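You operate a simulated robot arm through the tools that you are given. There is no shell and no other tool.

Carry out the task below with a simulated robot arm. There is one attempt and no reset: what you move stays moved.

## Task
Raise the drooping boom to the blue tape mark and lock it.
Fine: its microphone goes on the mark; switch the blue lamp box on before you raise it; turn the knob to SNUG to move the boom, to LOCK at the end; leave the other stands alone.

Only the result counts: the job must be done as asked and must still hold three seconds after the hand-in. Knocking over, shifting, dropping, spilling or breaking anything else fails it.

## Robot
A 7-joint arm with a two-finger parallel gripper, fixed in place. Base frame: the origin is at the foot of the arm, x ahead of it, y to its left, z up. Units: mm, degrees, N and s.
With the tool pointing down near the work surface it reaches from about 100 to 620 mm from the base axis. Its first joint turns from -66.0 to 66.0 degrees. Payload 1.57 kg.
Tool frame: the origin (TCP) lies between the finger pads and is the grasp point; the fingertips stand 30 mm ahead of it; z points along the fingers, y is the line along which they close. Largest opening 80 mm; finger width 17, thickness 12; the body of the gripper, 40 by 82 mm, starts 80 mm behind the TCP.
Orientation is that of the tool frame in the base frame, as a unit quaternion [x, y, z, w]. With the fingers straight down and closing along the base's y, the tool's x points along the base's -x, its y along +y and its z along -z.

## Interface
- The arm moves only by the tool jog_arm. Its argument "moves" is text: rows parted by semicolons, each of 7 numbers parted by spaces: the shift along the tool's x, y, z in mm, then the turn, a rotation vector about the tool's x, y, z in rad, then the opening in per cent of the stroke, from 0 (shut) to 100 (fully open). In form: tx ty tz wx wy wz jaw; .... A call has 1 to 20 rows; each row is the pose to reach, as a shift and turn from the pose commanded when the call began, along the tool's axes at that moment. A row lasts 0.2 s, in which the tool goes at most 50 mm and 8.6 degrees; a call with a longer step from one row to the next is refused whole, and so is a gripper value outside its range. A pose out of reach is approached as far as the arm can. The call stops where the force on the tool passes 40 N (or 10 N more than at its start, if that is more) or the arm is blocked; 0.2 s more then pass. The fingers move at their own pace (about 72 mm/s each) and stop on an object; they squeeze with about 23 N. The grip force told is the motor's: it shows also when the fingers shut on nothing. Time passes only in rows, and 0.2 s behind the last, so rows that repeat a pose let the fingers close. It gives the time, the measured TCP pose, the force on the tool (base axes), the opening and the grip force at its end, in the units of the frame above (readings bear some noise), with the torque about the TCP (base axes, N m) and any sound that the robot's microphone picked up, and new pictures: "show" is both (left out), scene, wrist or none.
- Cameras (640 x 400 px; columns grow to the right, rows downward): "scene" is fixed at [36.8, 444.7, 1410.2]; the picture's right is [-0.89, -0.45, 0.00], its down [-0.35, 0.70, -0.62] and it looks along [0.28, -0.55, -0.78] (base axes); focal length 232 px, centre (320, 200). "wrist" rides on the gripper at [72, -7, -122] in the tool frame; the picture's right is [0.09, 1.00, 0.00], its down [-0.84, 0.08, -0.54] and it looks along [-0.54, 0.05, 0.84] (tool axes); focal length 238 px, centre (320, 200). There is no depth. A picture from a camera that has moved, and an enlarged one, comes with that camera's place and axes in the base frame and with its lens. The place of the scene camera against the robot may be out by one fixed shift of up to 18 mm in any direction.
- enlarge(camera, box): a new picture of the part [left, top, right, bottom] of that camera's present view, enlarged. The clock stands still meanwhile.
- hand_in(): hands the job in; it is judged then, once.

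Nothing tells you positions but the pictures and the camera data. Unless the task says otherwise, let go and move clear before handing in.

The tools are called after "Call:" by a JSON object that holds its "api" and its "payload". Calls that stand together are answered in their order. jog_arm: Moves the arm, as the interface text tells. Its arguments: {"type":"object","properties":{"moves":{"type":"string"},"show":{"type":"string","enum":["both","scene","wrist","none"]}},"required":["moves"]} The other tools are called the same way: enlarge (camera, box) takes an enlarged picture of a part of a camera's view; hand_in () hands the job in.

At the start:

```text
t: 0.0
position: [448.2, -37.7, 1086.0]
ee_rot: [0.0, 1.0, 0.0, 0.0]
contact_force: [0.4, -0.2, 0.1]
ft_torque: [0.01, 0.01, 0.0]
finger_gap: 80.1
grasp_force: 0.1
```

scene: 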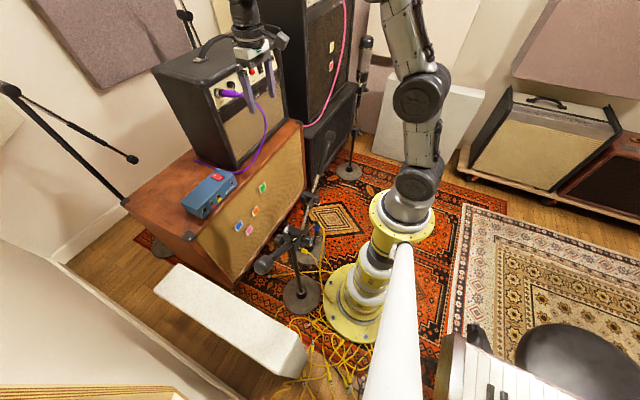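
wrist: 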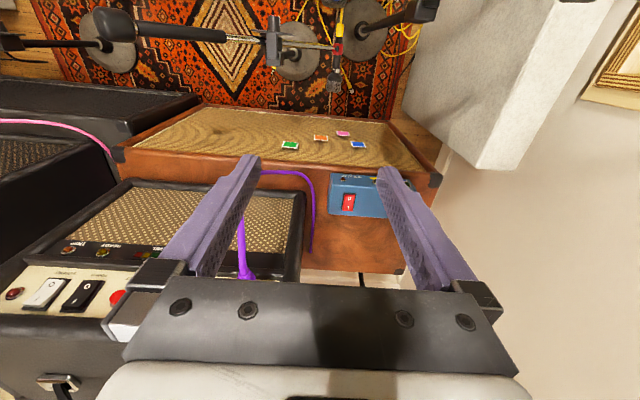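

I see a blue box with a red rocker on a wooden cabinet, coloured tape marks on the cabinet's front, and several mic stands around the base. I'll take enlarged views before moving anything.

Call:
{"api": "enlarge", "payload": {"camera": "scene", "box": [170, 150, 350, 330]}}

Call:
{"api": "enlarge", "payload": {"camera": "scene", "box": [240, 160, 340, 260]}}

Call:
{"api": "enlarge", "payload": {"camera": "scene", "box": [240, 220, 340, 320]}}

Call:
{"api": "enlarge", "payload": {"camera": "wrist", "box": [200, 0, 460, 160]}}

Call:
{"api": "enlarge", "payload": {"camera": "wrist", "box": [310, 160, 430, 235]}}

```text
2.22 times, centred on (260, 240) of scene
camera zoom: at [36.8, 444.7, 1410.2], right [-0.89, -0.45, 0.0], down [-0.35, 0.7, -0.62], along [0.28, -0.55, -0.78], focal length 517 px, centre (453, 111)
```

zoom: 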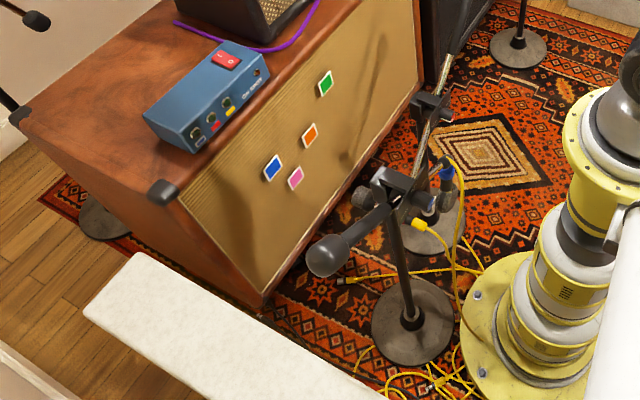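

```text
4.00 times, centred on (290, 210) of scene
camera zoom: at [36.8, 444.7, 1410.2], right [-0.89, -0.45, 0.0], down [-0.35, 0.7, -0.62], along [0.28, -0.55, -0.78], focal length 930 px, centre (440, 160)
```

zoom: 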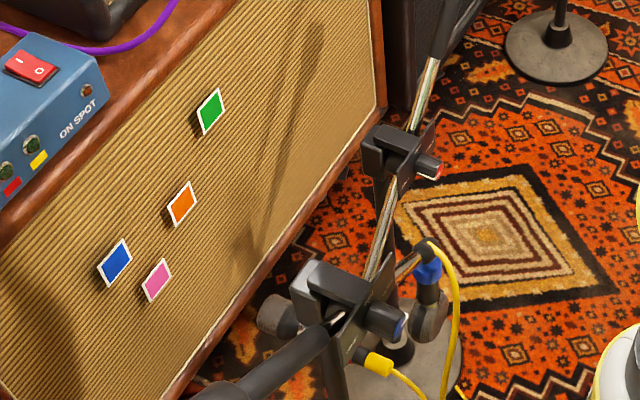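

```text
4.00 times, centred on (290, 270) of scene
camera zoom: at [36.8, 444.7, 1410.2], right [-0.89, -0.45, 0.0], down [-0.35, 0.7, -0.62], along [0.28, -0.55, -0.78], focal length 930 px, centre (440, -80)
```

zoom: 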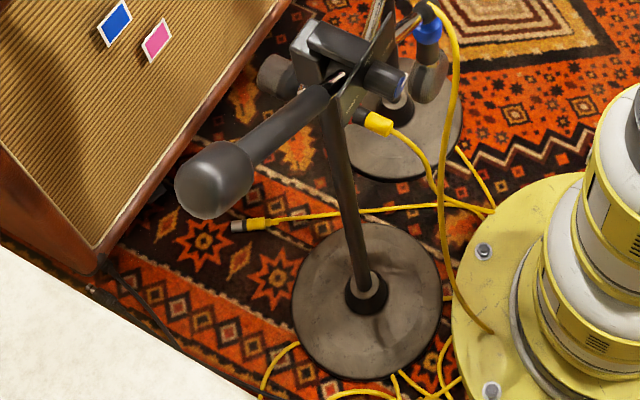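

```text
2.46 times, centred on (330, 80) of wrist
camera zoom: at [375.7, -43.0, 1209.9], right [-0.09, 1.0, 0.0], down [0.84, 0.08, 0.54], along [0.54, 0.05, -0.84], focal length 587 px, centre (295, 495)
```

zoom: 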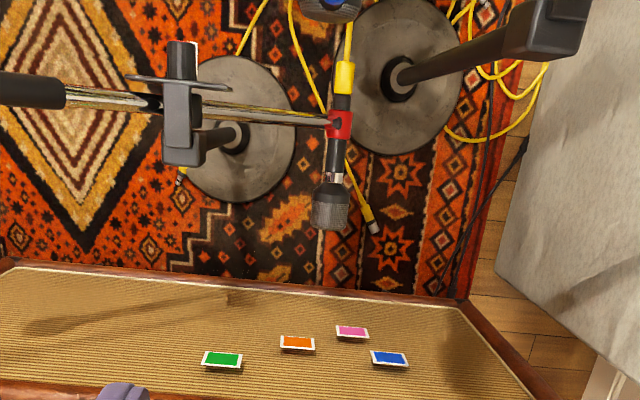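

```text
5.33 times, centred on (370, 198) of wrist
camera zoom: at [375.7, -43.0, 1209.9], right [-0.09, 1.0, 0.0], down [0.84, 0.08, 0.54], along [0.54, 0.05, -0.84], focal length 1271 px, centre (53, 213)
```

zoom: 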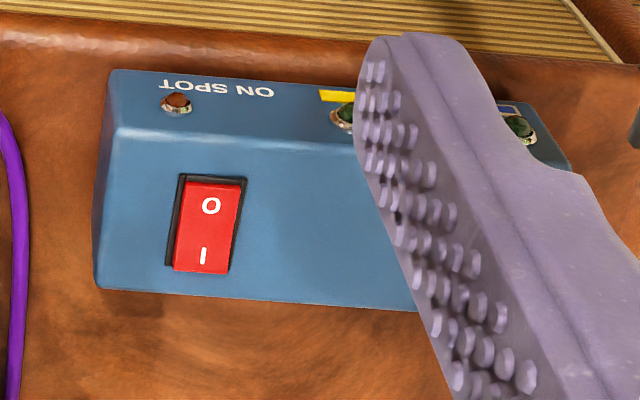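

There are two crossed boom stands near the robot, one with a red-tipped clamp knob and one with a blue-tipped one. I'll look closer at the lamp box, clamps and microphones to decide which boom is drooping.

Call:
{"api": "enlarge", "payload": {"camera": "scene", "box": [180, 160, 260, 210]}}

Call:
{"api": "enlarge", "payload": {"camera": "scene", "box": [270, 180, 340, 224]}}

Call:
{"api": "enlarge", "payload": {"camera": "scene", "box": [250, 215, 340, 270]}}

Call:
{"api": "enlarge", "payload": {"camera": "wrist", "box": [250, 0, 450, 110]}}

Call:
{"api": "enlarge", "payload": {"camera": "wrist", "box": [0, 0, 260, 110]}}

Call:
{"api": "enlarge", "payload": {"camera": "scene", "box": [280, 120, 400, 210]}}

```text
8.00 times, centred on (220, 185) of scene
camera zoom: at [36.8, 444.7, 1410.2], right [-0.89, -0.45, 0.0], down [-0.35, 0.7, -0.62], along [0.28, -0.55, -0.78], focal length 1860 px, centre (1120, 320)
```

zoom: 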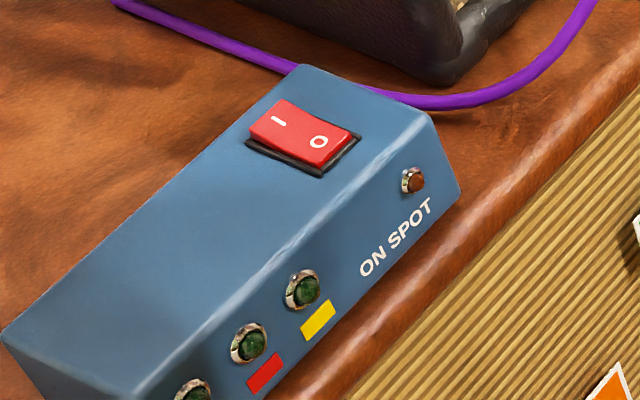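

```text
9.09 times, centred on (305, 202) of scene
camera zoom: at [36.8, 444.7, 1410.2], right [-0.89, -0.45, 0.0], down [-0.35, 0.7, -0.62], along [0.28, -0.55, -0.78], focal length 2113 px, centre (456, 182)
```

zoom: 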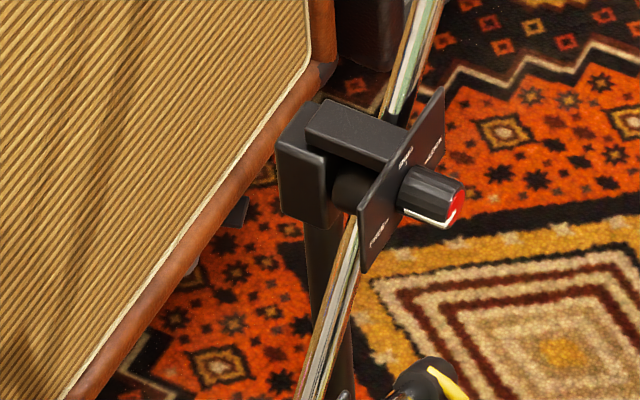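

```text
7.11 times, centred on (295, 242) of scene
camera zoom: at [36.8, 444.7, 1410.2], right [-0.89, -0.45, 0.0], down [-0.35, 0.7, -0.62], along [0.28, -0.55, -0.78], focal length 1653 px, centre (498, -102)
```

zoom: 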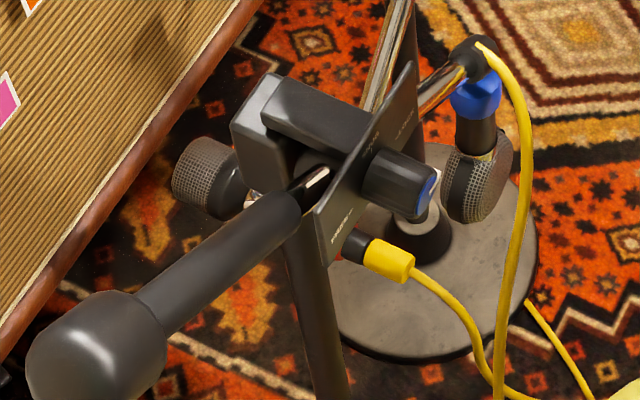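

```text
3.20 times, centred on (350, 55) of wrist
camera zoom: at [375.7, -43.0, 1209.9], right [-0.09, 1.0, 0.0], down [0.84, 0.08, 0.54], along [0.54, 0.05, -0.84], focal length 763 px, centre (224, 664)
```

zoom: 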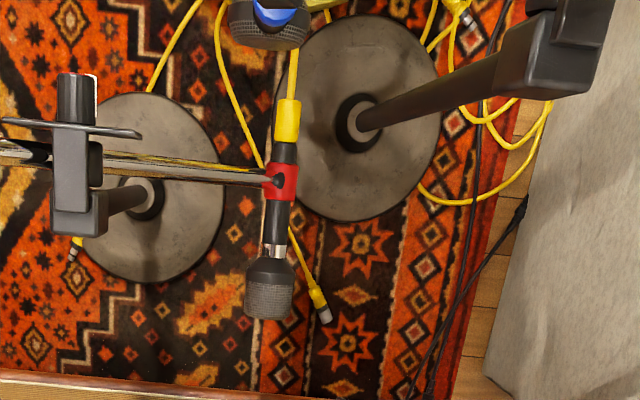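

```text
2.46 times, centred on (130, 55) of wrist
camera zoom: at [375.7, -43.0, 1209.9], right [-0.09, 1.0, 0.0], down [0.84, 0.08, 0.54], along [0.54, 0.05, -0.84], focal length 587 px, centre (788, 557)
```

zoom: 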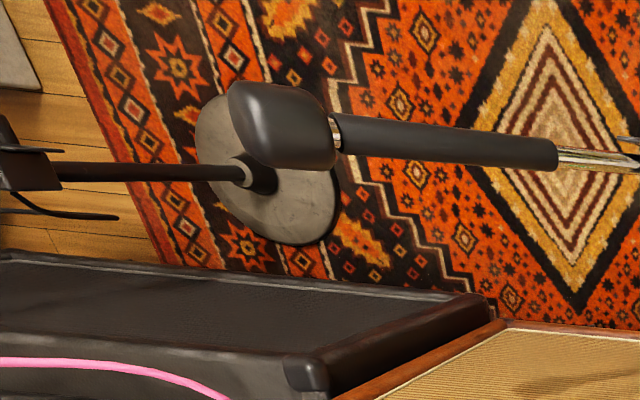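

```text
4.44 times, centred on (340, 165) of scene
camera zoom: at [36.8, 444.7, 1410.2], right [-0.89, -0.45, 0.0], down [-0.35, 0.7, -0.62], along [0.28, -0.55, -0.78], focal length 1033 px, centre (231, 356)
```

zoom: 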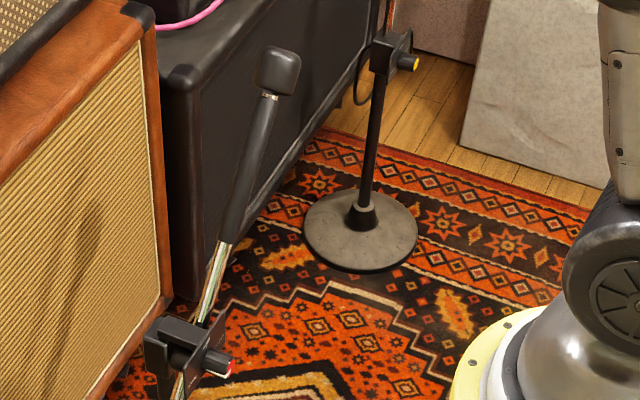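

The red-collared boom (rear of the two crossed stands) has its counterweight high and its mic low, so I take it to be the drooping one. Its clamp knob faces the robot. First I'll move toward the blue box's rocker for a better view.

Call:
{"api": "jog_arm", "payload": {"moves": "-22 20 27 0 0 0 100; -45 39 54 0 0 0 100; -67 59 82 0 0 0 100; -90 78 109 0 0 0 100; -112 98 136 0 0 0 100; -112 98 136 0 0 0 100"}}

```text
t: 1.4
position: [560.9, 59.5, 948.4]
ee_rot: [0.002, 1.0, -0.001, 0.002]
contact_force: [-0.2, 0.4, 0.4]
ft_torque: [0.01, -0.01, 0.03]
finger_gap: 80.1
grasp_force: 0.1
camera wrist: at [488.8, 53.9, 1072.7], right [-0.09, 1.0, 0.0], down [0.84, 0.08, 0.54], along [0.54, 0.05, -0.84], focal length 238 px, centre (320, 200)
```

scene: 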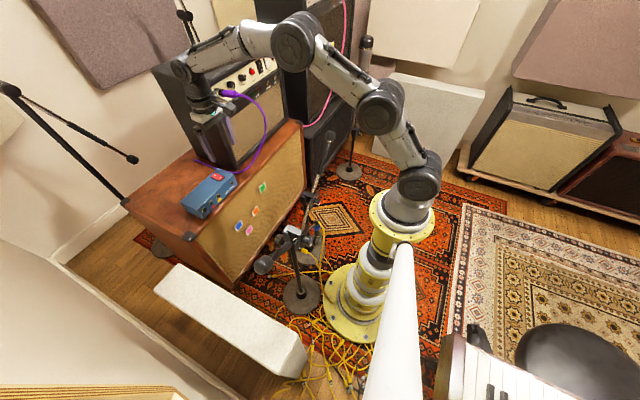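
wrist: 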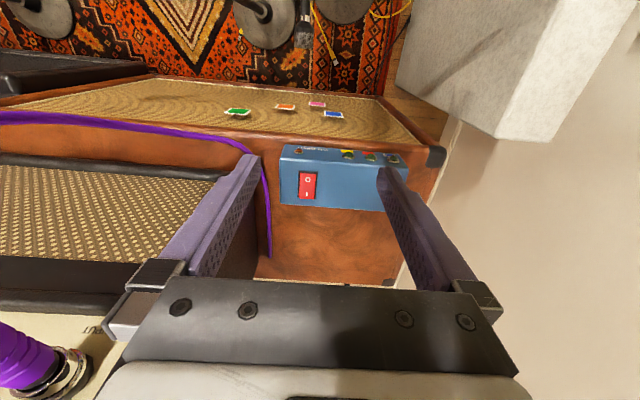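

The rocker now triangulates to about (669, 52, 752) mm, with "I" on the far (+x) side. I'll zoom in to check it, then move over it with closed fingers.

Call:
{"api": "enlarge", "payload": {"camera": "wrist", "box": [270, 140, 400, 220]}}

Call:
{"api": "jog_arm", "payload": {"moves": "-24 -2 24 0 0 0 0; -48 -4 48 0 0 0 0; -72 -5 72 0 0 0 0; -96 -7 96 0 0 0 0; -116 -8 116 0 0 0 0; -116 -8 116 0 0 0 0"}}

```text
4.92 times, centred on (335, 180) of wrist
camera zoom: at [488.8, 53.9, 1072.7], right [-0.09, 1.0, 0.0], down [0.84, 0.08, 0.54], along [0.54, 0.05, -0.84], focal length 1173 px, centre (246, 298)
```

zoom: 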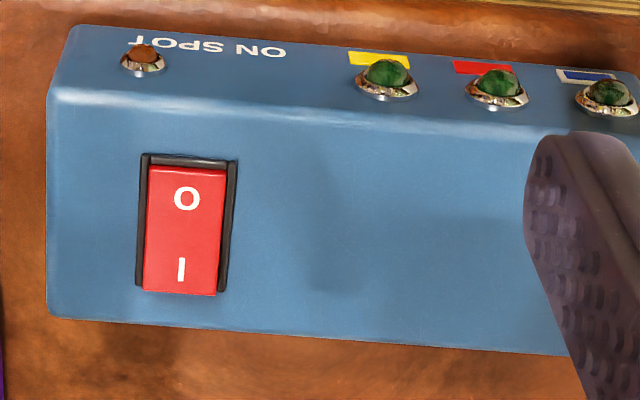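

```text
t: 2.8
position: [659.7, 53.3, 838.8]
ee_rot: [0.001, 1.0, 0.001, 0.001]
contact_force: [0.1, 0.0, 0.1]
ft_torque: [-0.01, -0.01, -0.03]
finger_gap: 0.0
grasp_force: 21.5
out of reach, approached as far as the arm can: row 5, 6
camera wrist: at [587.4, 46.8, 962.5], right [-0.09, 1.0, 0.0], down [0.84, 0.08, 0.54], along [0.54, 0.05, -0.84], focal length 238 px, centre (320, 200)
```

scene: 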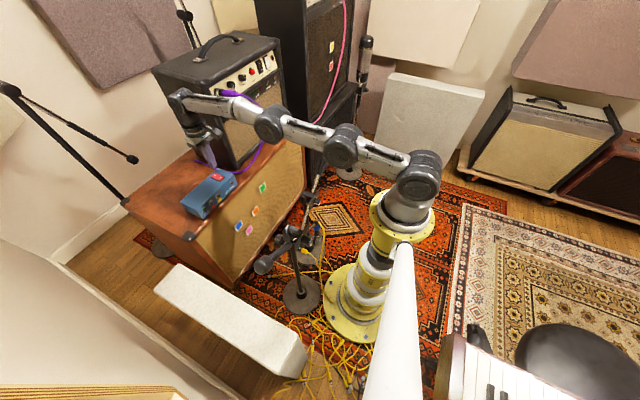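
wrist: 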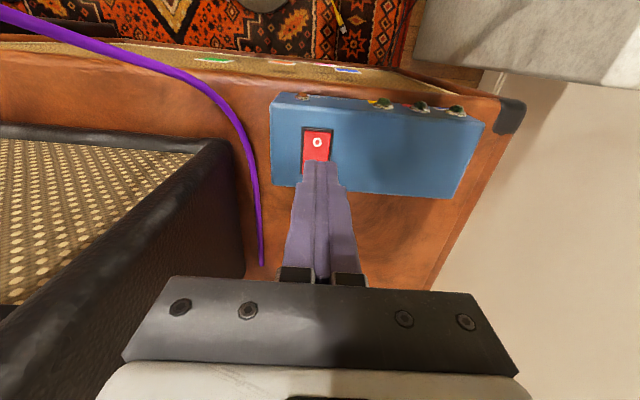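

The straight-down reach ends at about x = 660, short of the "I" half at roughly (685, 51, 754). I'll tilt the fingers forward about 29° to gain reach.

Call:
{"api": "jog_arm", "payload": {"moves": "12 0 0 0 -0.12 0 0; 12 0 0 0 -0.25 0 0; 12 0 0 0 -0.37 0 0; 12 0 0 0 -0.5 0 0; 12 0 0 0 -0.5 0 0"}}

```text
t: 4.0
position: [646.2, 52.4, 839.5]
ee_rot: [0.0, 0.969, -0.001, 0.248]
contact_force: [0.6, 0.1, -1.5]
ft_torque: [-0.01, 0.0, -0.02]
finger_gap: 0.0
grasp_force: 21.4
camera wrist: at [525.5, 46.4, 912.4], right [-0.08, 1.0, -0.05], down [0.47, 0.08, 0.88], along [0.88, 0.05, -0.48], focal length 238 px, centre (320, 200)
```

scene: 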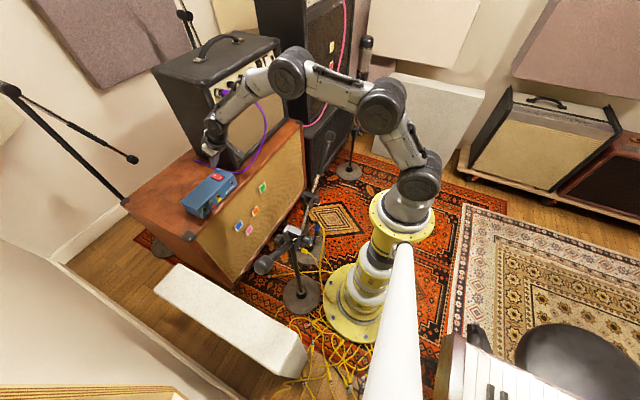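
wrist: 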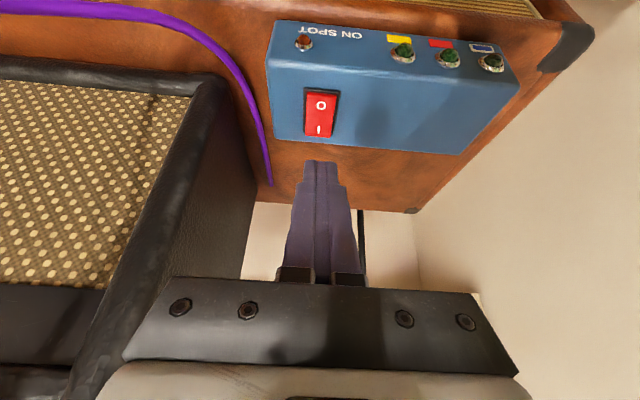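

The arm now has the reach. I'll drop the fingertips onto the "I" half and press in small steps.

Call:
{"api": "jog_arm", "payload": {"moves": "-2.5 -1 27 0 0 0 0; -4.7 -1.5 53.9 0 0 0 0; -2.3 -1.5 58.3 0 0 0 0; 0.1 -1.5 62.7 0 0 0 0; 2.5 -1.5 67.1 0 0 0 0; 4.9 -1.5 71.4 0 0 0 0"}}

```text
t: 5.4
position: [679.8, 51.3, 778.6]
ee_rot: [0.0, 0.967, 0.001, 0.253]
contact_force: [-3.8, -0.7, 20.0]
ft_torque: [0.02, -0.04, 0.03]
finger_gap: 0.1
grasp_force: 21.1
heard: click
camera wrist: at [557.7, 45.7, 850.9], right [-0.08, 1.0, -0.04], down [0.46, 0.08, 0.88], along [0.88, 0.05, -0.47], focal length 238 px, centre (320, 200)
```

scene: 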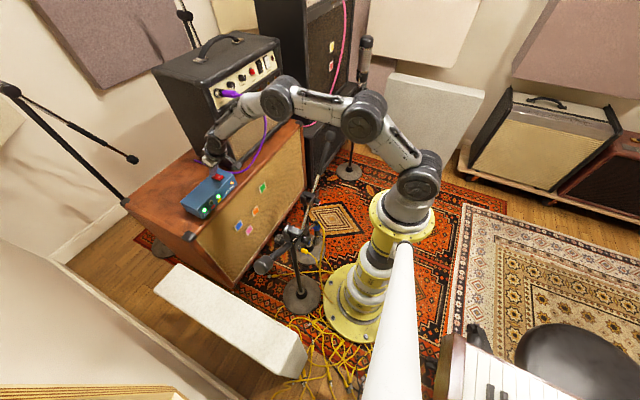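
wrist: 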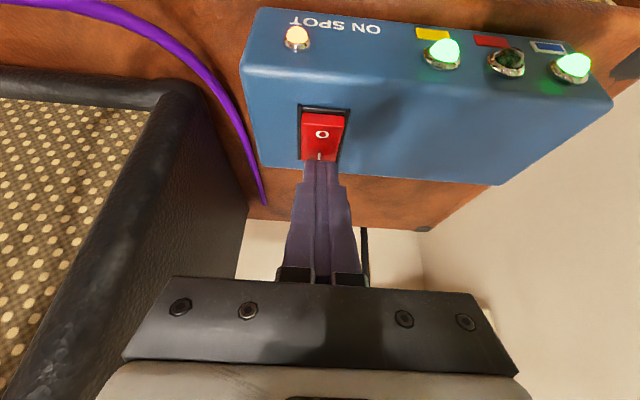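

The box is on: yellow and blue lamps show "on spot" and the red one is dark, so the red boom is the one to raise. Next I'll lift away and go look at the red clamp knob near (337, -158, 530).

Call:
{"api": "jog_arm", "payload": {"moves": "-19.5 0 -34.9 0 0 0 0; -43.9 0 -78.6 0 0 0 0; -10.8 -20.9 -89.2 0 0.026 0 0; 22.2 -41.8 -99.7 0 0.052 0 0; 55.3 -62.7 -110.3 0 0.078 0 30; 88.3 -83.6 -120.9 0 0.104 0 60; 121.4 -104.5 -131.5 0 0.13 0 100; 154.4 -125.4 -142 0 0.156 0 100; 187.5 -146.3 -152.6 0 0.182 0 100; 220.5 -167.2 -163.2 0 0.208 0 100; 253.6 -188.1 -173.7 0 0.234 0 100; 286.6 -209 -184.3 0 0.26 0 100; 286.6 -209 -184.3 0 0.26 0 100"}}

```text
t: 8.2
position: [336.2, -158.4, 798.6]
ee_rot: [-0.001, 0.993, 0.0, 0.12]
contact_force: [0.4, -0.3, -1.0]
ft_torque: [0.01, 0.01, 0.01]
finger_gap: 79.9
grasp_force: 0.1
camera wrist: at [237.9, -164.4, 901.0], right [-0.09, 1.0, -0.02], down [0.68, 0.08, 0.73], along [0.72, 0.05, -0.69], focal length 238 px, centre (320, 200)
```

scene: 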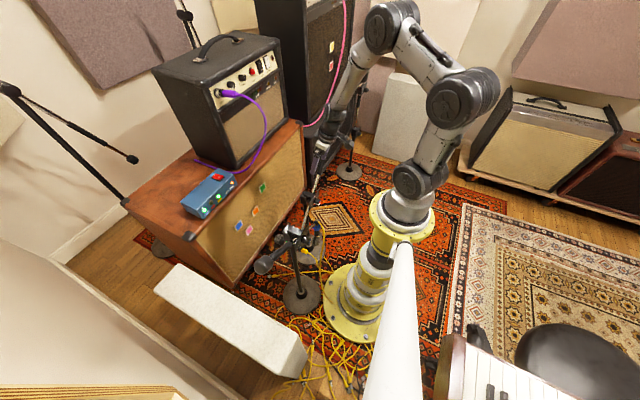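
wrist: 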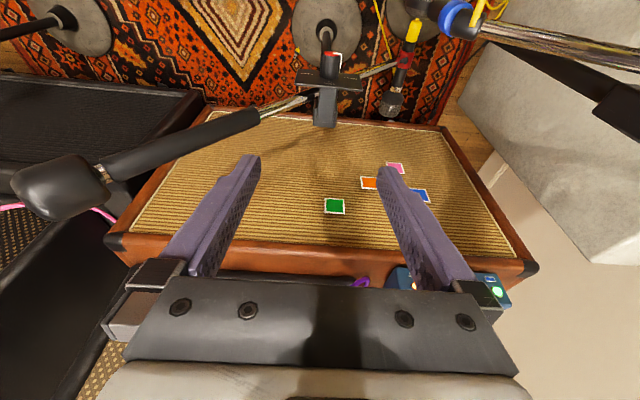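

I can see the red clamp, its plate and the boom going up to the counterweight on the left. I'll zoom in on the knob and plate.

Call:
{"api": "enlarge", "payload": {"camera": "wrist", "box": [280, 30, 400, 110]}}

Call:
{"api": "enlarge", "payload": {"camera": "wrist", "box": [380, 0, 500, 80]}}

Call:
{"api": "enlarge", "payload": {"camera": "wrist", "box": [320, 120, 480, 220]}}

Call:
{"api": "enlarge", "payload": {"camera": "wrist", "box": [0, 60, 340, 250]}}

```text
5.00 times, centred on (340, 70) of wrist
camera zoom: at [237.9, -164.4, 901.0], right [-0.09, 1.0, -0.02], down [0.68, 0.08, 0.73], along [0.72, 0.05, -0.69], focal length 1192 px, centre (220, 850)
```

zoom: 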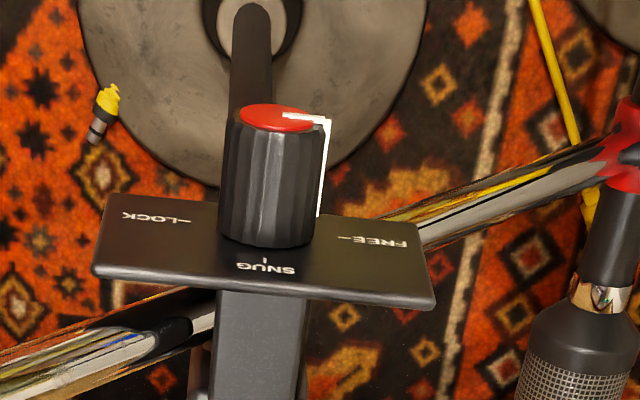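

```text
5.00 times, centred on (440, 40) of wrist
camera zoom: at [237.9, -164.4, 901.0], right [-0.09, 1.0, -0.02], down [0.68, 0.08, 0.73], along [0.72, 0.05, -0.69], focal length 1192 px, centre (-280, 1000)
```

zoom: 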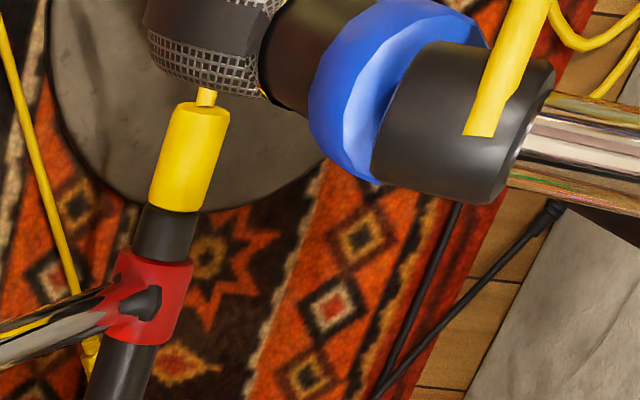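

```text
4.00 times, centred on (400, 170) of wrist
camera zoom: at [237.9, -164.4, 901.0], right [-0.09, 1.0, -0.02], down [0.68, 0.08, 0.73], along [0.72, 0.05, -0.69], focal length 953 px, centre (0, 320)
```

zoom: 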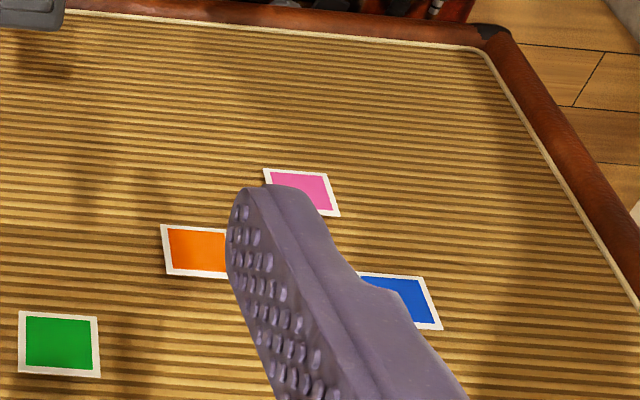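

```text
1.88 times, centred on (170, 155) of wrist
camera zoom: at [237.9, -164.4, 901.0], right [-0.09, 1.0, -0.02], down [0.68, 0.08, 0.73], along [0.72, 0.05, -0.69], focal length 449 px, centre (602, 285)
```

zoom: 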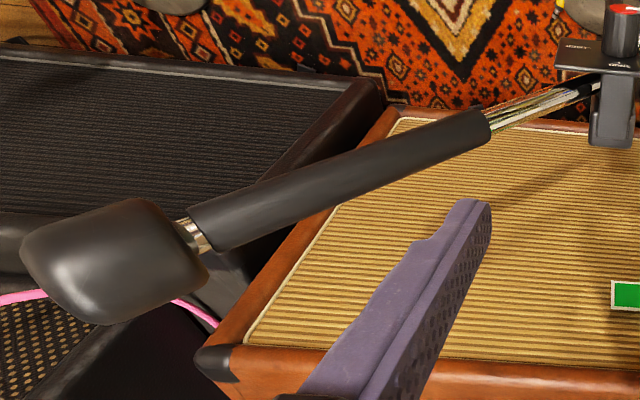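

The red knob's pointer is at FREE (+y side); SNUG is at the top and LOCK on the -y side. The knob is about 25 mm in diameter, near (338, -149, 563), with its axis along x. I'll swing the gripper to a mostly forward-pointing stand-off in front of it.

Call:
{"api": "jog_arm", "payload": {"moves": "15.3 1 16.7 0 -0.1 0 100; 30.6 2 33.4 0 -0.2 0 100; 45.9 3 50.1 0 -0.3 0 100; 61.2 4.5 66.9 0 -0.4 0 100; 76.4 5.5 83.6 0 -0.5 0 100; 91.7 7 100.3 0 -0.6 0 100; 107 8 117 0 -0.7 0 100; 122.3 9 133.7 0 -0.81 0 100; 122.3 9 133.7 0 -0.81 0 100"}}

```text
t: 10.2
position: [320.6, -254.1, 664.7]
ee_rot: [0.001, 0.865, 0.005, 0.501]
contact_force: [-0.7, -0.2, -0.3]
ft_torque: [-0.01, 0.0, -0.02]
finger_gap: 80.1
grasp_force: 0.1
out of reach, approached as far as the arm can: row 2, 3, 5, 6, 7, 8, 9
camera wrist: at [179.7, -260.5, 663.7], right [-0.05, 1.0, -0.07], down [-0.05, 0.07, 1.0], along [1.0, 0.05, 0.05], focal length 238 px, centre (320, 200)
```

scene: 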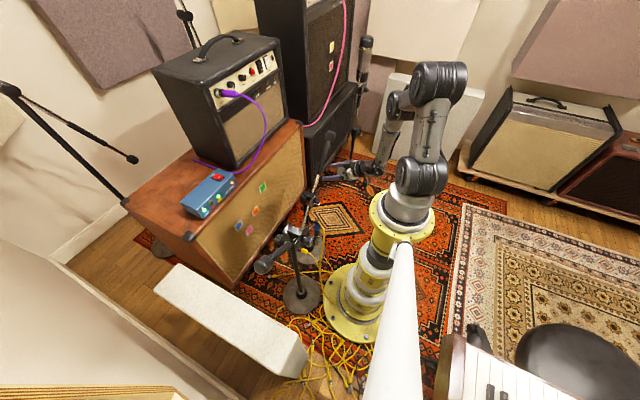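
wrist: 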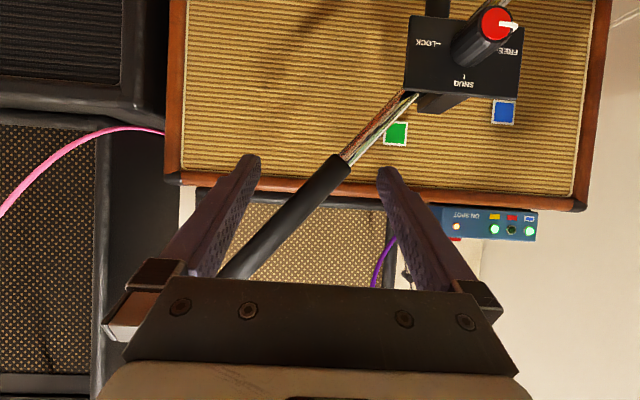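

A steep forward tilt isn't reachable that close in, though this view confirms the knob axis at about y = -151, z = 558. I'll use a mostly downward grasp instead and turn the knob by swinging the tool about the knob axis. First I'm moving back to a safe hover above it.

Call:
{"api": "jog_arm", "payload": {"moves": "-12 5 -10 0 0.095 0 100; -24 15 -14 0 0.19 0 100; -34 30 -18 0 0.285 0 100; -42 48 -19 0 0.38 0 100; -50 66 -19.2 0 0.475 0 100; -52.4 82 -19.2 0 0.57 0 100; -52.4 95 -19.2 0 0.665 0 100; -52.4 103 -19.2 0 0.75 0 100; -52.4 103 -19.2 0 0.75 0 100"}}

```text
t: 12.2
position: [334.8, -154.0, 717.2]
ee_rot: [0.001, 0.989, -0.001, 0.149]
contact_force: [0.2, -0.6, 0.1]
ft_torque: [0.0, 0.01, -0.02]
finger_gap: 79.9
grasp_force: 0.2
camera wrist: at [230.7, -159.3, 813.8], right [-0.09, 1.0, -0.03], down [0.64, 0.08, 0.76], along [0.76, 0.05, -0.64], focal length 238 px, centre (320, 200)
```

scene: 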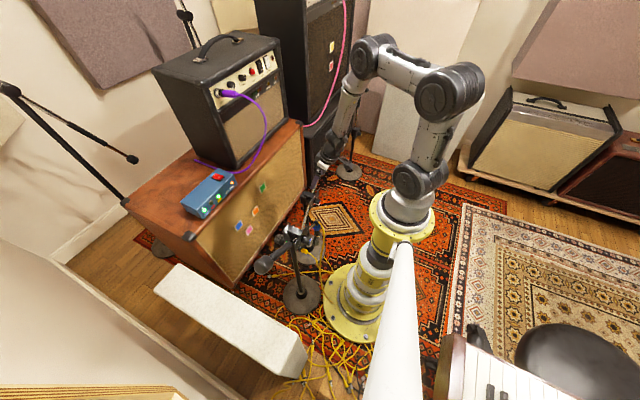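
wrist: 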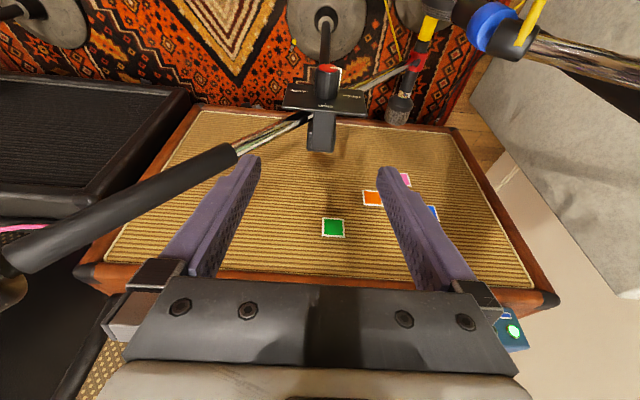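

I'm hovering above the knob with a good view. I'll zoom in to get its centre, plate edges and the boom's position precisely.

Call:
{"api": "enlarge", "payload": {"camera": "wrist", "box": [260, 50, 420, 150]}}

Call:
{"api": "enlarge", "payload": {"camera": "wrist", "box": [290, 55, 370, 105]}}

```text
4.00 times, centred on (340, 100) of wrist
camera zoom: at [230.7, -159.3, 813.8], right [-0.09, 1.0, -0.03], down [0.64, 0.08, 0.76], along [0.76, 0.05, -0.64], focal length 953 px, centre (240, 600)
```

zoom: 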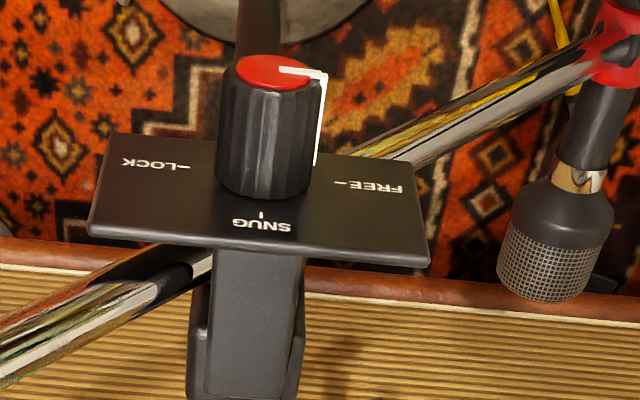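

```text
8.00 times, centred on (330, 80) of wrist
camera zoom: at [230.7, -159.3, 813.8], right [-0.09, 1.0, -0.03], down [0.64, 0.08, 0.76], along [0.76, 0.05, -0.64], focal length 1907 px, centre (240, 1160)
```

zoom: 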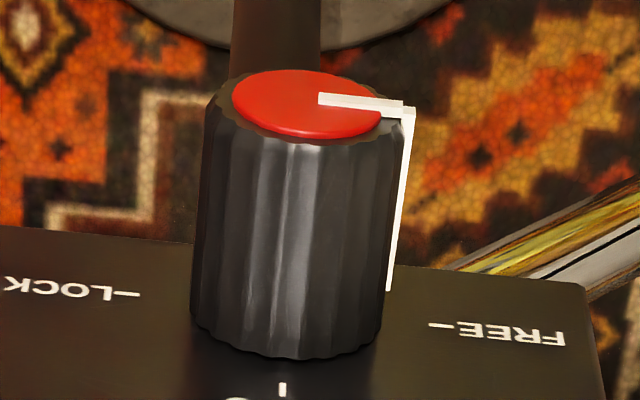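

Knob face centre is about (327, -149, 560), it's 25 mm in diameter, and the plate sits at x ≈ 353. Before touching it, I'll test at this safe height whether the arm can roll the tool about the knob's axis.

Call:
{"api": "jog_arm", "payload": {"moves": "0 0 0 0.119 0 -0.037 100; 0 0 0 0.239 0 -0.074 100; 0 0 0 0.358 0 -0.111 100; 0 0 0 0.478 0 -0.148 100; 0 0 0 0.597 0 -0.185 100; 0 0 0 0.716 0 -0.222 100; 0 0 0 0.716 0 -0.222 100"}}

```text
t: 13.8
position: [333.1, -152.4, 717.1]
ee_rot: [-0.055, 0.92, -0.363, 0.139]
contact_force: [-0.7, -0.9, -0.6]
ft_torque: [-0.01, 0.05, -0.04]
finger_gap: 80.0
grasp_force: 0.0
camera wrist: at [228.6, -92.0, 792.5], right [-0.09, 0.71, -0.7], down [0.64, 0.58, 0.51], along [0.76, -0.4, -0.5], focal length 238 px, centre (320, 200)
```

scene: 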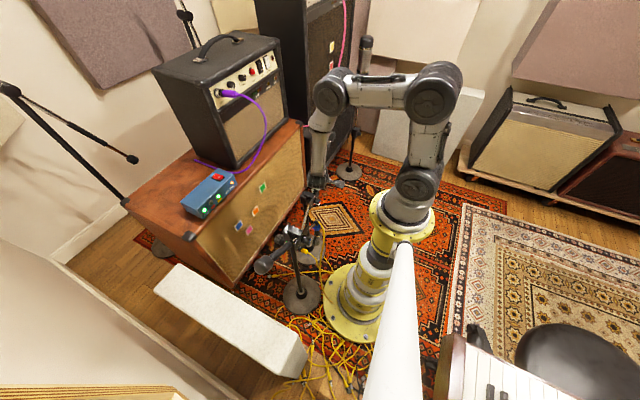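
wrist: 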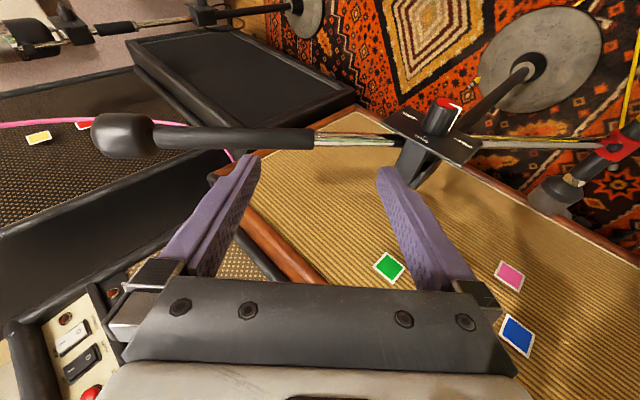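

The roll to the +y side works. Now I'll test the opposite lean at the same height.

Call:
{"api": "jog_arm", "payload": {"moves": "0 0 0 -0.13 0 0.0403 100; 0 0 0 -0.26 0 0.0806 100; 0 0 0 -0.39 0 0.121 100; 0 0 0 -0.52 0 0.161 100; 0 0 0 -0.65 0 0.201 100; 0 0 0 -0.78 0 0.242 100; 0 0 0 -0.91 0 0.282 100; 0 0 0 -1.04 0 0.322 100; 0 0 0 -1.17 0 0.363 100; 0 0 0 -1.3 0 0.403 100; 0 0 0 -1.432 0 0.444 100; 0 0 0 -1.432 0 0.444 100"}}

```text
t: 16.4
position: [334.6, -152.9, 715.9]
ee_rot: [0.055, 0.92, 0.362, 0.14]
contact_force: [-0.5, 0.1, 0.1]
ft_torque: [-0.03, -0.01, 0.01]
finger_gap: 80.2
grasp_force: 0.0
camera wrist: at [229.4, -222.0, 782.4], right [-0.09, 0.75, 0.66], down [0.64, -0.47, 0.61], along [0.77, 0.47, -0.44], focal length 238 px, centre (320, 200)
```

scene: 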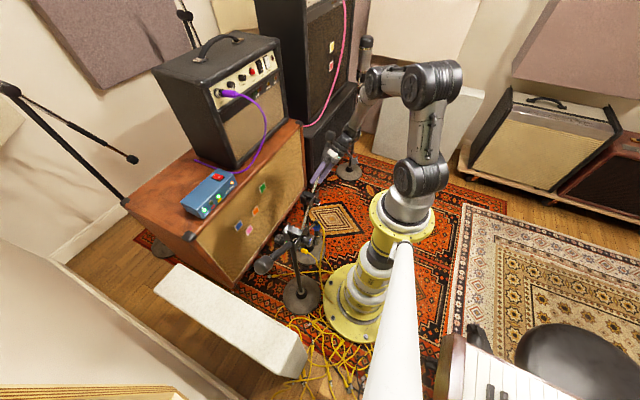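
wrist: 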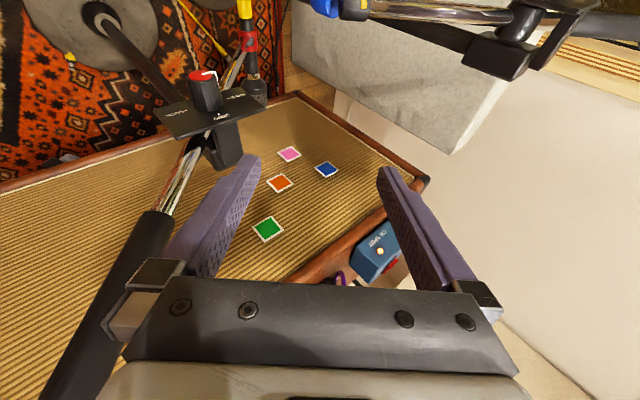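

Both leans work. I'll take one more sighting of the knob from this angle to refine its axis.

Call:
{"api": "enlarge", "payload": {"camera": "wrist", "box": [150, 50, 270, 125]}}

Call:
{"api": "enlarge", "payload": {"camera": "wrist", "box": [40, 130, 280, 280]}}

```text
5.33 times, centred on (210, 88) of wrist
camera zoom: at [229.4, -222.0, 782.4], right [-0.09, 0.75, 0.66], down [0.64, -0.47, 0.61], along [0.77, 0.47, -0.44], focal length 1271 px, centre (907, 800)
```

zoom: 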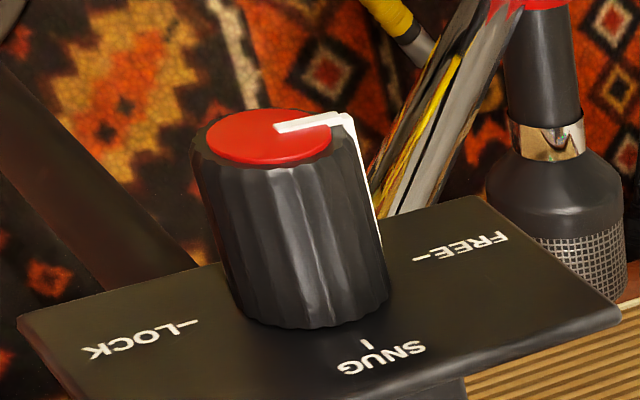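

```text
2.67 times, centred on (160, 205) of wrist
camera zoom: at [229.4, -222.0, 782.4], right [-0.09, 0.75, 0.66], down [0.64, -0.47, 0.61], along [0.77, 0.47, -0.44], focal length 636 px, centre (747, 187)
```

zoom: 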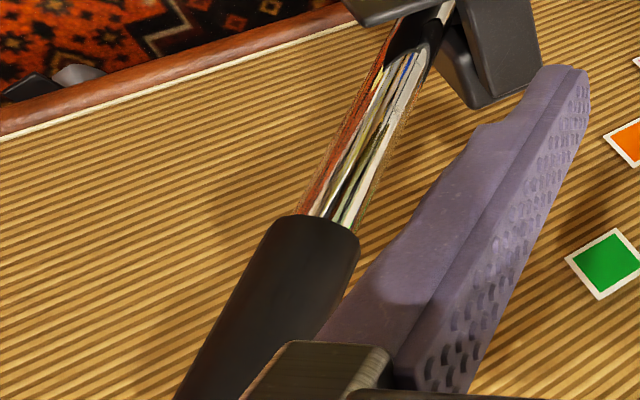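

All sightings together put the knob axis near y = -150, z = 553, with the face at x ≈ 328. I'll move to a stand-off leaning from the +y side, about 70 mm from the grasp, with jaws at 60%.

Call:
{"api": "jog_arm", "payload": {"moves": "0 0 0 0.119 0 -0.037 60; 0 0 0 0.239 0 -0.074 60; 0 0 0 0.358 0 -0.111 60; 0 0 0 0.478 0 -0.148 60; 6.9 -5.3 13.1 0.597 0 -0.185 60; 13.9 -10.7 26.3 0.716 0 -0.222 60; 20.8 -16 39.4 0.836 0 -0.259 60; 27.7 -21.4 52.6 0.955 0 -0.296 60; 34.7 -26.7 65.7 1.074 0 -0.333 60; 41.6 -32.1 78.9 1.194 0 -0.37 60; 48.5 -37.4 92 1.313 0 -0.407 60; 55.5 -42.8 105.2 1.432 0 -0.444 60; 55.5 -42.8 105.2 1.432 0 -0.444 60"}}

Call:
{"api": "enlarge", "payload": {"camera": "wrist", "box": [240, 60, 400, 160]}}

```text
t: 19.2
position: [311.4, -104.9, 600.2]
ee_rot: [-0.054, 0.92, -0.362, 0.14]
contact_force: [0.3, -0.5, -0.4]
ft_torque: [0.01, 0.02, -0.01]
finger_gap: 47.8
grasp_force: 0.0
out of reach, approached as far as the arm can: row 7, 8
camera wrist: at [206.2, -44.3, 676.1], right [-0.09, 0.71, -0.7], down [0.64, 0.58, 0.51], along [0.76, -0.4, -0.5], focal length 238 px, centre (320, 200)
```

scene: 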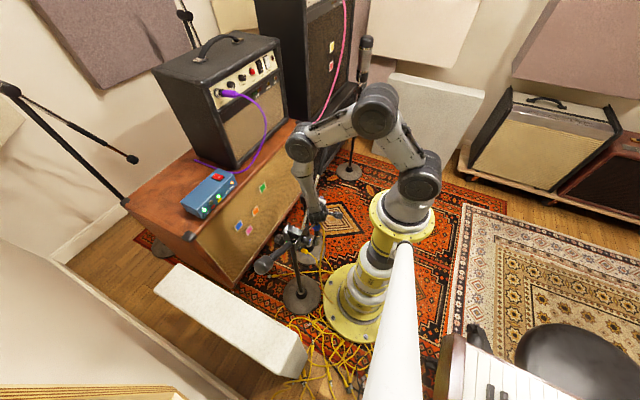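
wrist: 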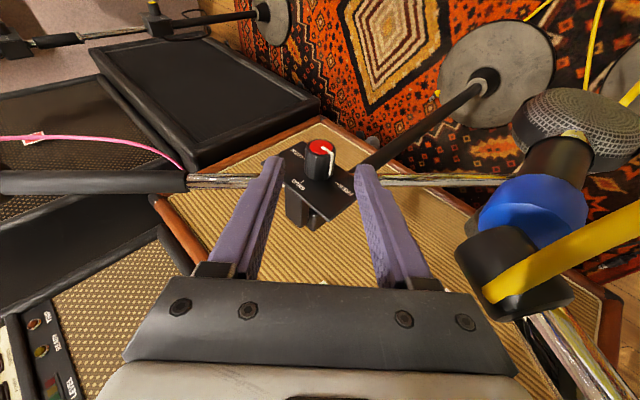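

```text
4.00 times, centred on (320, 110) of wrist
camera zoom: at [206.2, -44.3, 676.1], right [-0.09, 0.71, -0.7], down [0.64, 0.58, 0.51], along [0.76, -0.4, -0.5], focal length 953 px, centre (320, 560)
```

zoom: 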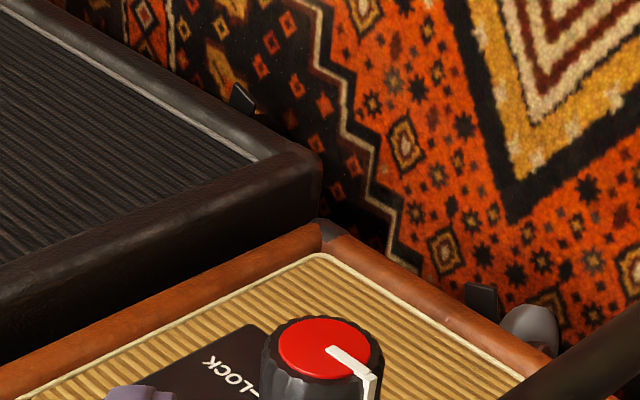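

I'm about 67 mm from the grasp, and the knob sits centred between the fingers, with the blue mic's boom end off to the right. I'll descend along the tool axis with the jaws still open.

Call:
{"api": "jog_arm", "payload": {"moves": "-0.2 0 12 0 0 0 60; -0.4 0 24 0 0 0 60; -0.6 -0.1 36 0 0 0 60; -0.8 -0.2 48 0 0 0 60; -0.9 -0.3 58 0 0 0 60; -1 -0.3 67 0 0 0 60; -1 -0.3 67 0 0 0 60"}}

Call:
{"api": "enlarge", "payload": {"camera": "wrist", "box": [240, 130, 400, 230]}}

Call:
{"api": "enlarge", "payload": {"camera": "scene", "box": [270, 120, 370, 250]}}

```text
t: 20.8
position: [333.5, -149.4, 554.1]
ee_rot: [-0.055, 0.92, -0.363, 0.139]
contact_force: [-0.5, -0.3, 1.2]
ft_torque: [-0.02, -0.01, -0.01]
finger_gap: 48.3
grasp_force: 0.0
camera wrist: at [228.0, -88.5, 629.5], right [-0.09, 0.71, -0.7], down [0.64, 0.58, 0.51], along [0.76, -0.4, -0.5], focal length 238 px, centre (320, 200)
```

scene: 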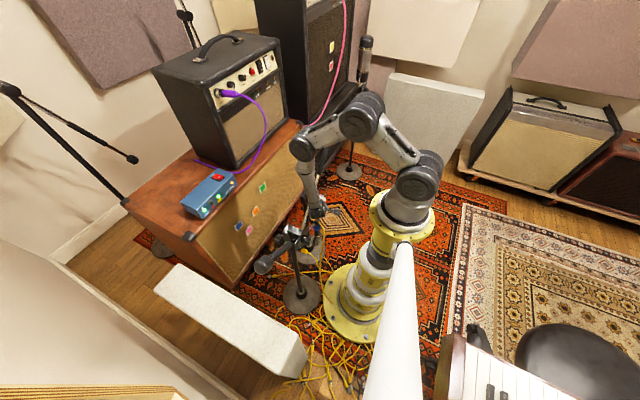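
wrist: 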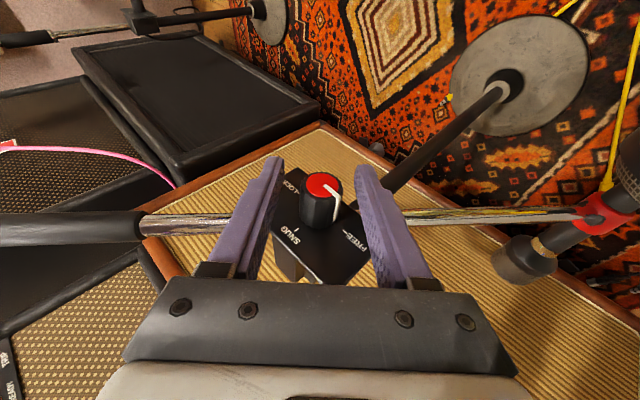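

```text
4.00 times, centred on (320, 180) of wrist
camera zoom: at [228.0, -88.5, 629.5], right [-0.09, 0.71, -0.7], down [0.64, 0.58, 0.51], along [0.76, -0.4, -0.5], focal length 953 px, centre (320, 280)
```

zoom: 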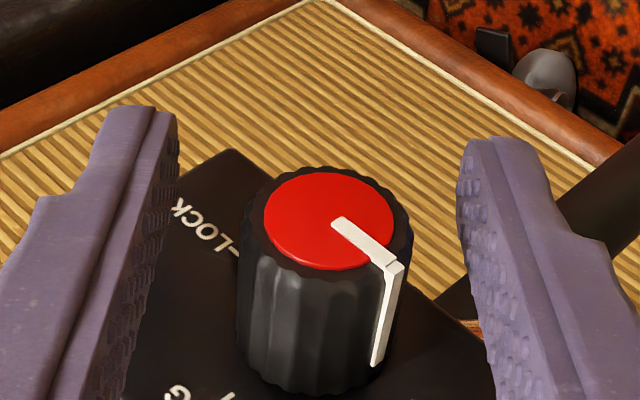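

```text
3.08 times, centred on (320, 185) of scene
camera zoom: at [36.8, 444.7, 1410.2], right [-0.89, -0.45, 0.0], down [-0.35, 0.7, -0.62], along [0.28, -0.55, -0.78], focal length 715 px, centre (320, 246)
```

zoom: 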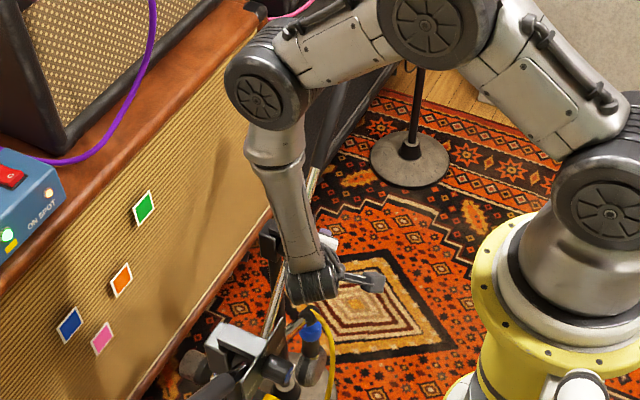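

The fingers straddle the knob with it centred to within about 1 mm and no contact force. I'll nudge 0.6 mm and close in stages while watching the force.

Call:
{"api": "jog_arm", "payload": {"moves": "0 0.6 0 0 0 0 45; 0 0.6 0 0 0 0 38; 0 0.6 0 0 0 0 34; 0 0.6 0 0 0 0 33; 0 0.6 0 0 0 0 32; 0 0.6 0 0 0 0 31", "show": "wrist"}}

Call:
{"api": "enlarge", "payload": {"camera": "wrist", "box": [240, 130, 400, 230]}}

```text
t: 22.2
position: [332.5, -149.2, 554.2]
ee_rot: [-0.055, 0.92, -0.363, 0.139]
contact_force: [-0.1, 1.4, -2.3]
ft_torque: [-0.01, -0.02, 0.02]
finger_gap: 26.9
grasp_force: 1.4
camera wrist: at [227.3, -88.2, 629.3], right [-0.09, 0.71, -0.7], down [0.64, 0.58, 0.51], along [0.76, -0.4, -0.5], focal length 238 px, centre (320, 200)
```

wrist: 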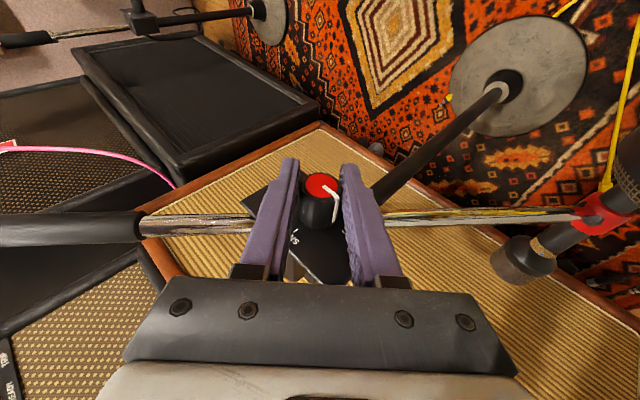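

```text
4.00 times, centred on (320, 180) of wrist
camera zoom: at [227.3, -88.2, 629.3], right [-0.09, 0.71, -0.7], down [0.64, 0.58, 0.51], along [0.76, -0.4, -0.5], focal length 953 px, centre (320, 280)
```

zoom: 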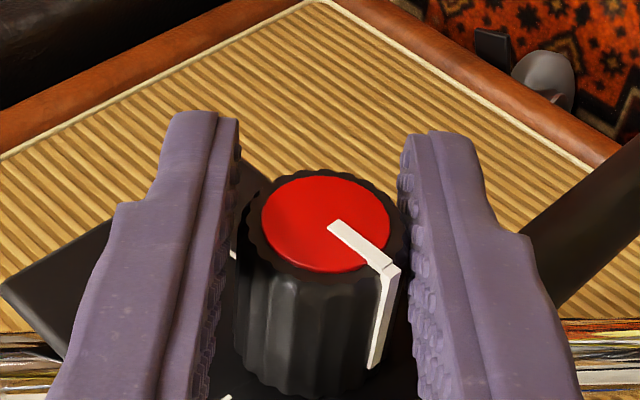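

The right-hand finger touched first, at about 2.6 N, so I'll shift about 0.8 mm that way and keep closing.

Call:
{"api": "jog_arm", "payload": {"moves": "0 0.4 0 0 0 0 32; 0 0.8 0 0 0 0 32; 0 0.8 0 0 0 0 31; 0 0.8 0 0 0 0 30; 0 0.8 0 0 0 0 29", "show": "none"}}

```text
t: 23.4
position: [332.7, -147.8, 554.9]
ee_rot: [-0.054, 0.92, -0.362, 0.139]
contact_force: [1.0, -1.2, 0.6]
ft_torque: [-0.01, 0.09, 0.04]
finger_gap: 25.6
grasp_force: 36.5
```

I have the knob gripped with nearly zero net force. Next I'll turn it from FREE toward SNUG in small steps, checking along the way.

Call:
{"api": "jog_arm", "payload": {"moves": "0 0 0 0 0 0 0; 0 0 0 -0.0764 0 0.0237 0; 0 0 0 -0.1528 0 0.0474 0; 0 0 0 -0.2292 0 0.071 0; 0 0 0 -0.3056 0 0.0947 0; 0 0 0 -0.382 0 0.1184 0"}}

Call:
{"api": "enlarge", "payload": {"camera": "wrist", "box": [240, 130, 400, 230]}}

```text
t: 24.8
position: [332.6, -149.2, 555.2]
ee_rot: [-0.023, 0.973, -0.173, 0.15]
contact_force: [-9.8, -15.1, 24.0]
ft_torque: [-0.08, 0.41, -0.24]
finger_gap: 25.1
grasp_force: 37.3
camera wrist: at [228.1, -121.0, 647.6], right [-0.08, 0.93, -0.37], down [0.64, 0.33, 0.69], along [0.76, -0.18, -0.62], focal length 238 px, centre (320, 200)
```

scene: 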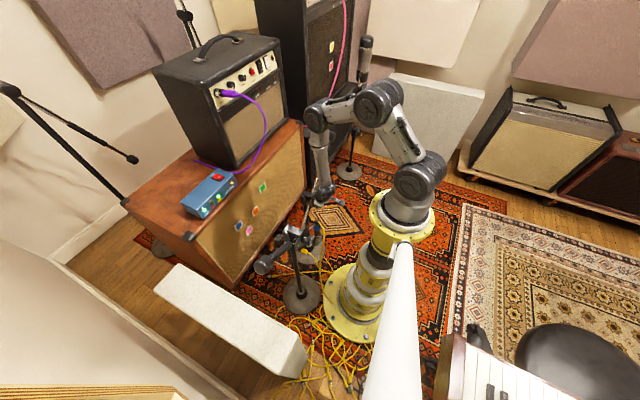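
wrist: 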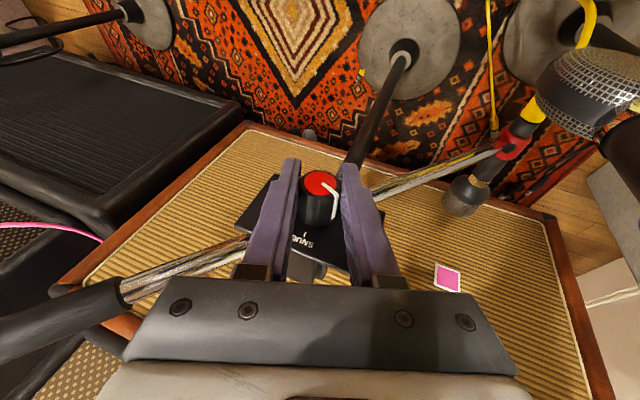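

```text
4.00 times, centred on (320, 180) of wrist
camera zoom: at [228.1, -121.0, 647.6], right [-0.08, 0.93, -0.37], down [0.64, 0.33, 0.69], along [0.76, -0.18, -0.62], focal length 953 px, centre (320, 280)
```

zoom: 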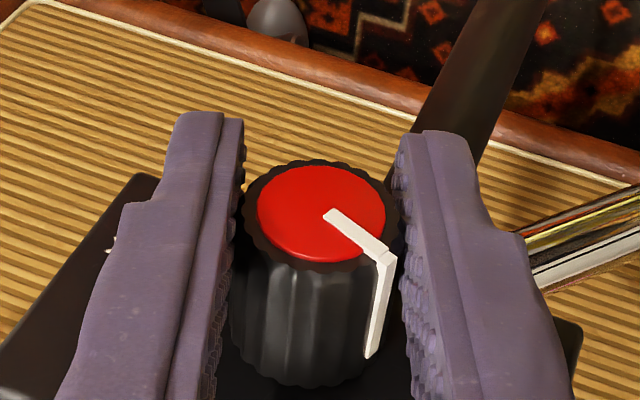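

The knob is turning with the gripper, but a side force of about 30 N has built up because my rotation centre is slightly off its axis. I'll ease the tool in the direction of the force to relieve it.

Call:
{"api": "jog_arm", "payload": {"moves": "0.1 -0.5 -0.5 0 0 0 0; 0.2 -1 -1 0 0 0 0", "show": "none"}}

```text
t: 25.4
position: [332.4, -148.6, 556.1]
ee_rot: [-0.026, 0.974, -0.171, 0.148]
contact_force: [10.5, -17.8, -20.2]
ft_torque: [-0.02, 0.1, -0.11]
finger_gap: 25.0
grasp_force: 36.7
```

Call:
{"api": "jog_arm", "payload": {"moves": "0 -0.4 0.3 0 0 0 0; 0 -0.8 0.58 0 0 0 0", "show": "none"}}

```text
t: 26.0
position: [331.8, -148.6, 556.8]
ee_rot: [-0.028, 0.974, -0.171, 0.149]
contact_force: [11.6, 4.9, -6.3]
ft_torque: [0.02, 0.37, -0.24]
finger_gap: 24.7
grasp_force: 36.7
```

The force is now low. The axis seems to sit about 4 mm past the TCP along the fingers, so I'll continue the turn with that correction included.

Call:
{"api": "jog_arm", "payload": {"moves": "-0.2 0.35 0.15 0 0 0 0; -0.2 0 0.15 -0.0955 0 0.0296 0; -0.2 -0.4 0.2 -0.191 0 0.0592 0", "show": "none"}}

```text
t: 26.8
position: [332.5, -148.1, 556.0]
ee_rot: [-0.011, 0.986, -0.074, 0.149]
contact_force: [1.1, 10.3, 24.3]
ft_torque: [0.04, -0.66, 0.21]
finger_gap: 25.1
grasp_force: 36.4
```

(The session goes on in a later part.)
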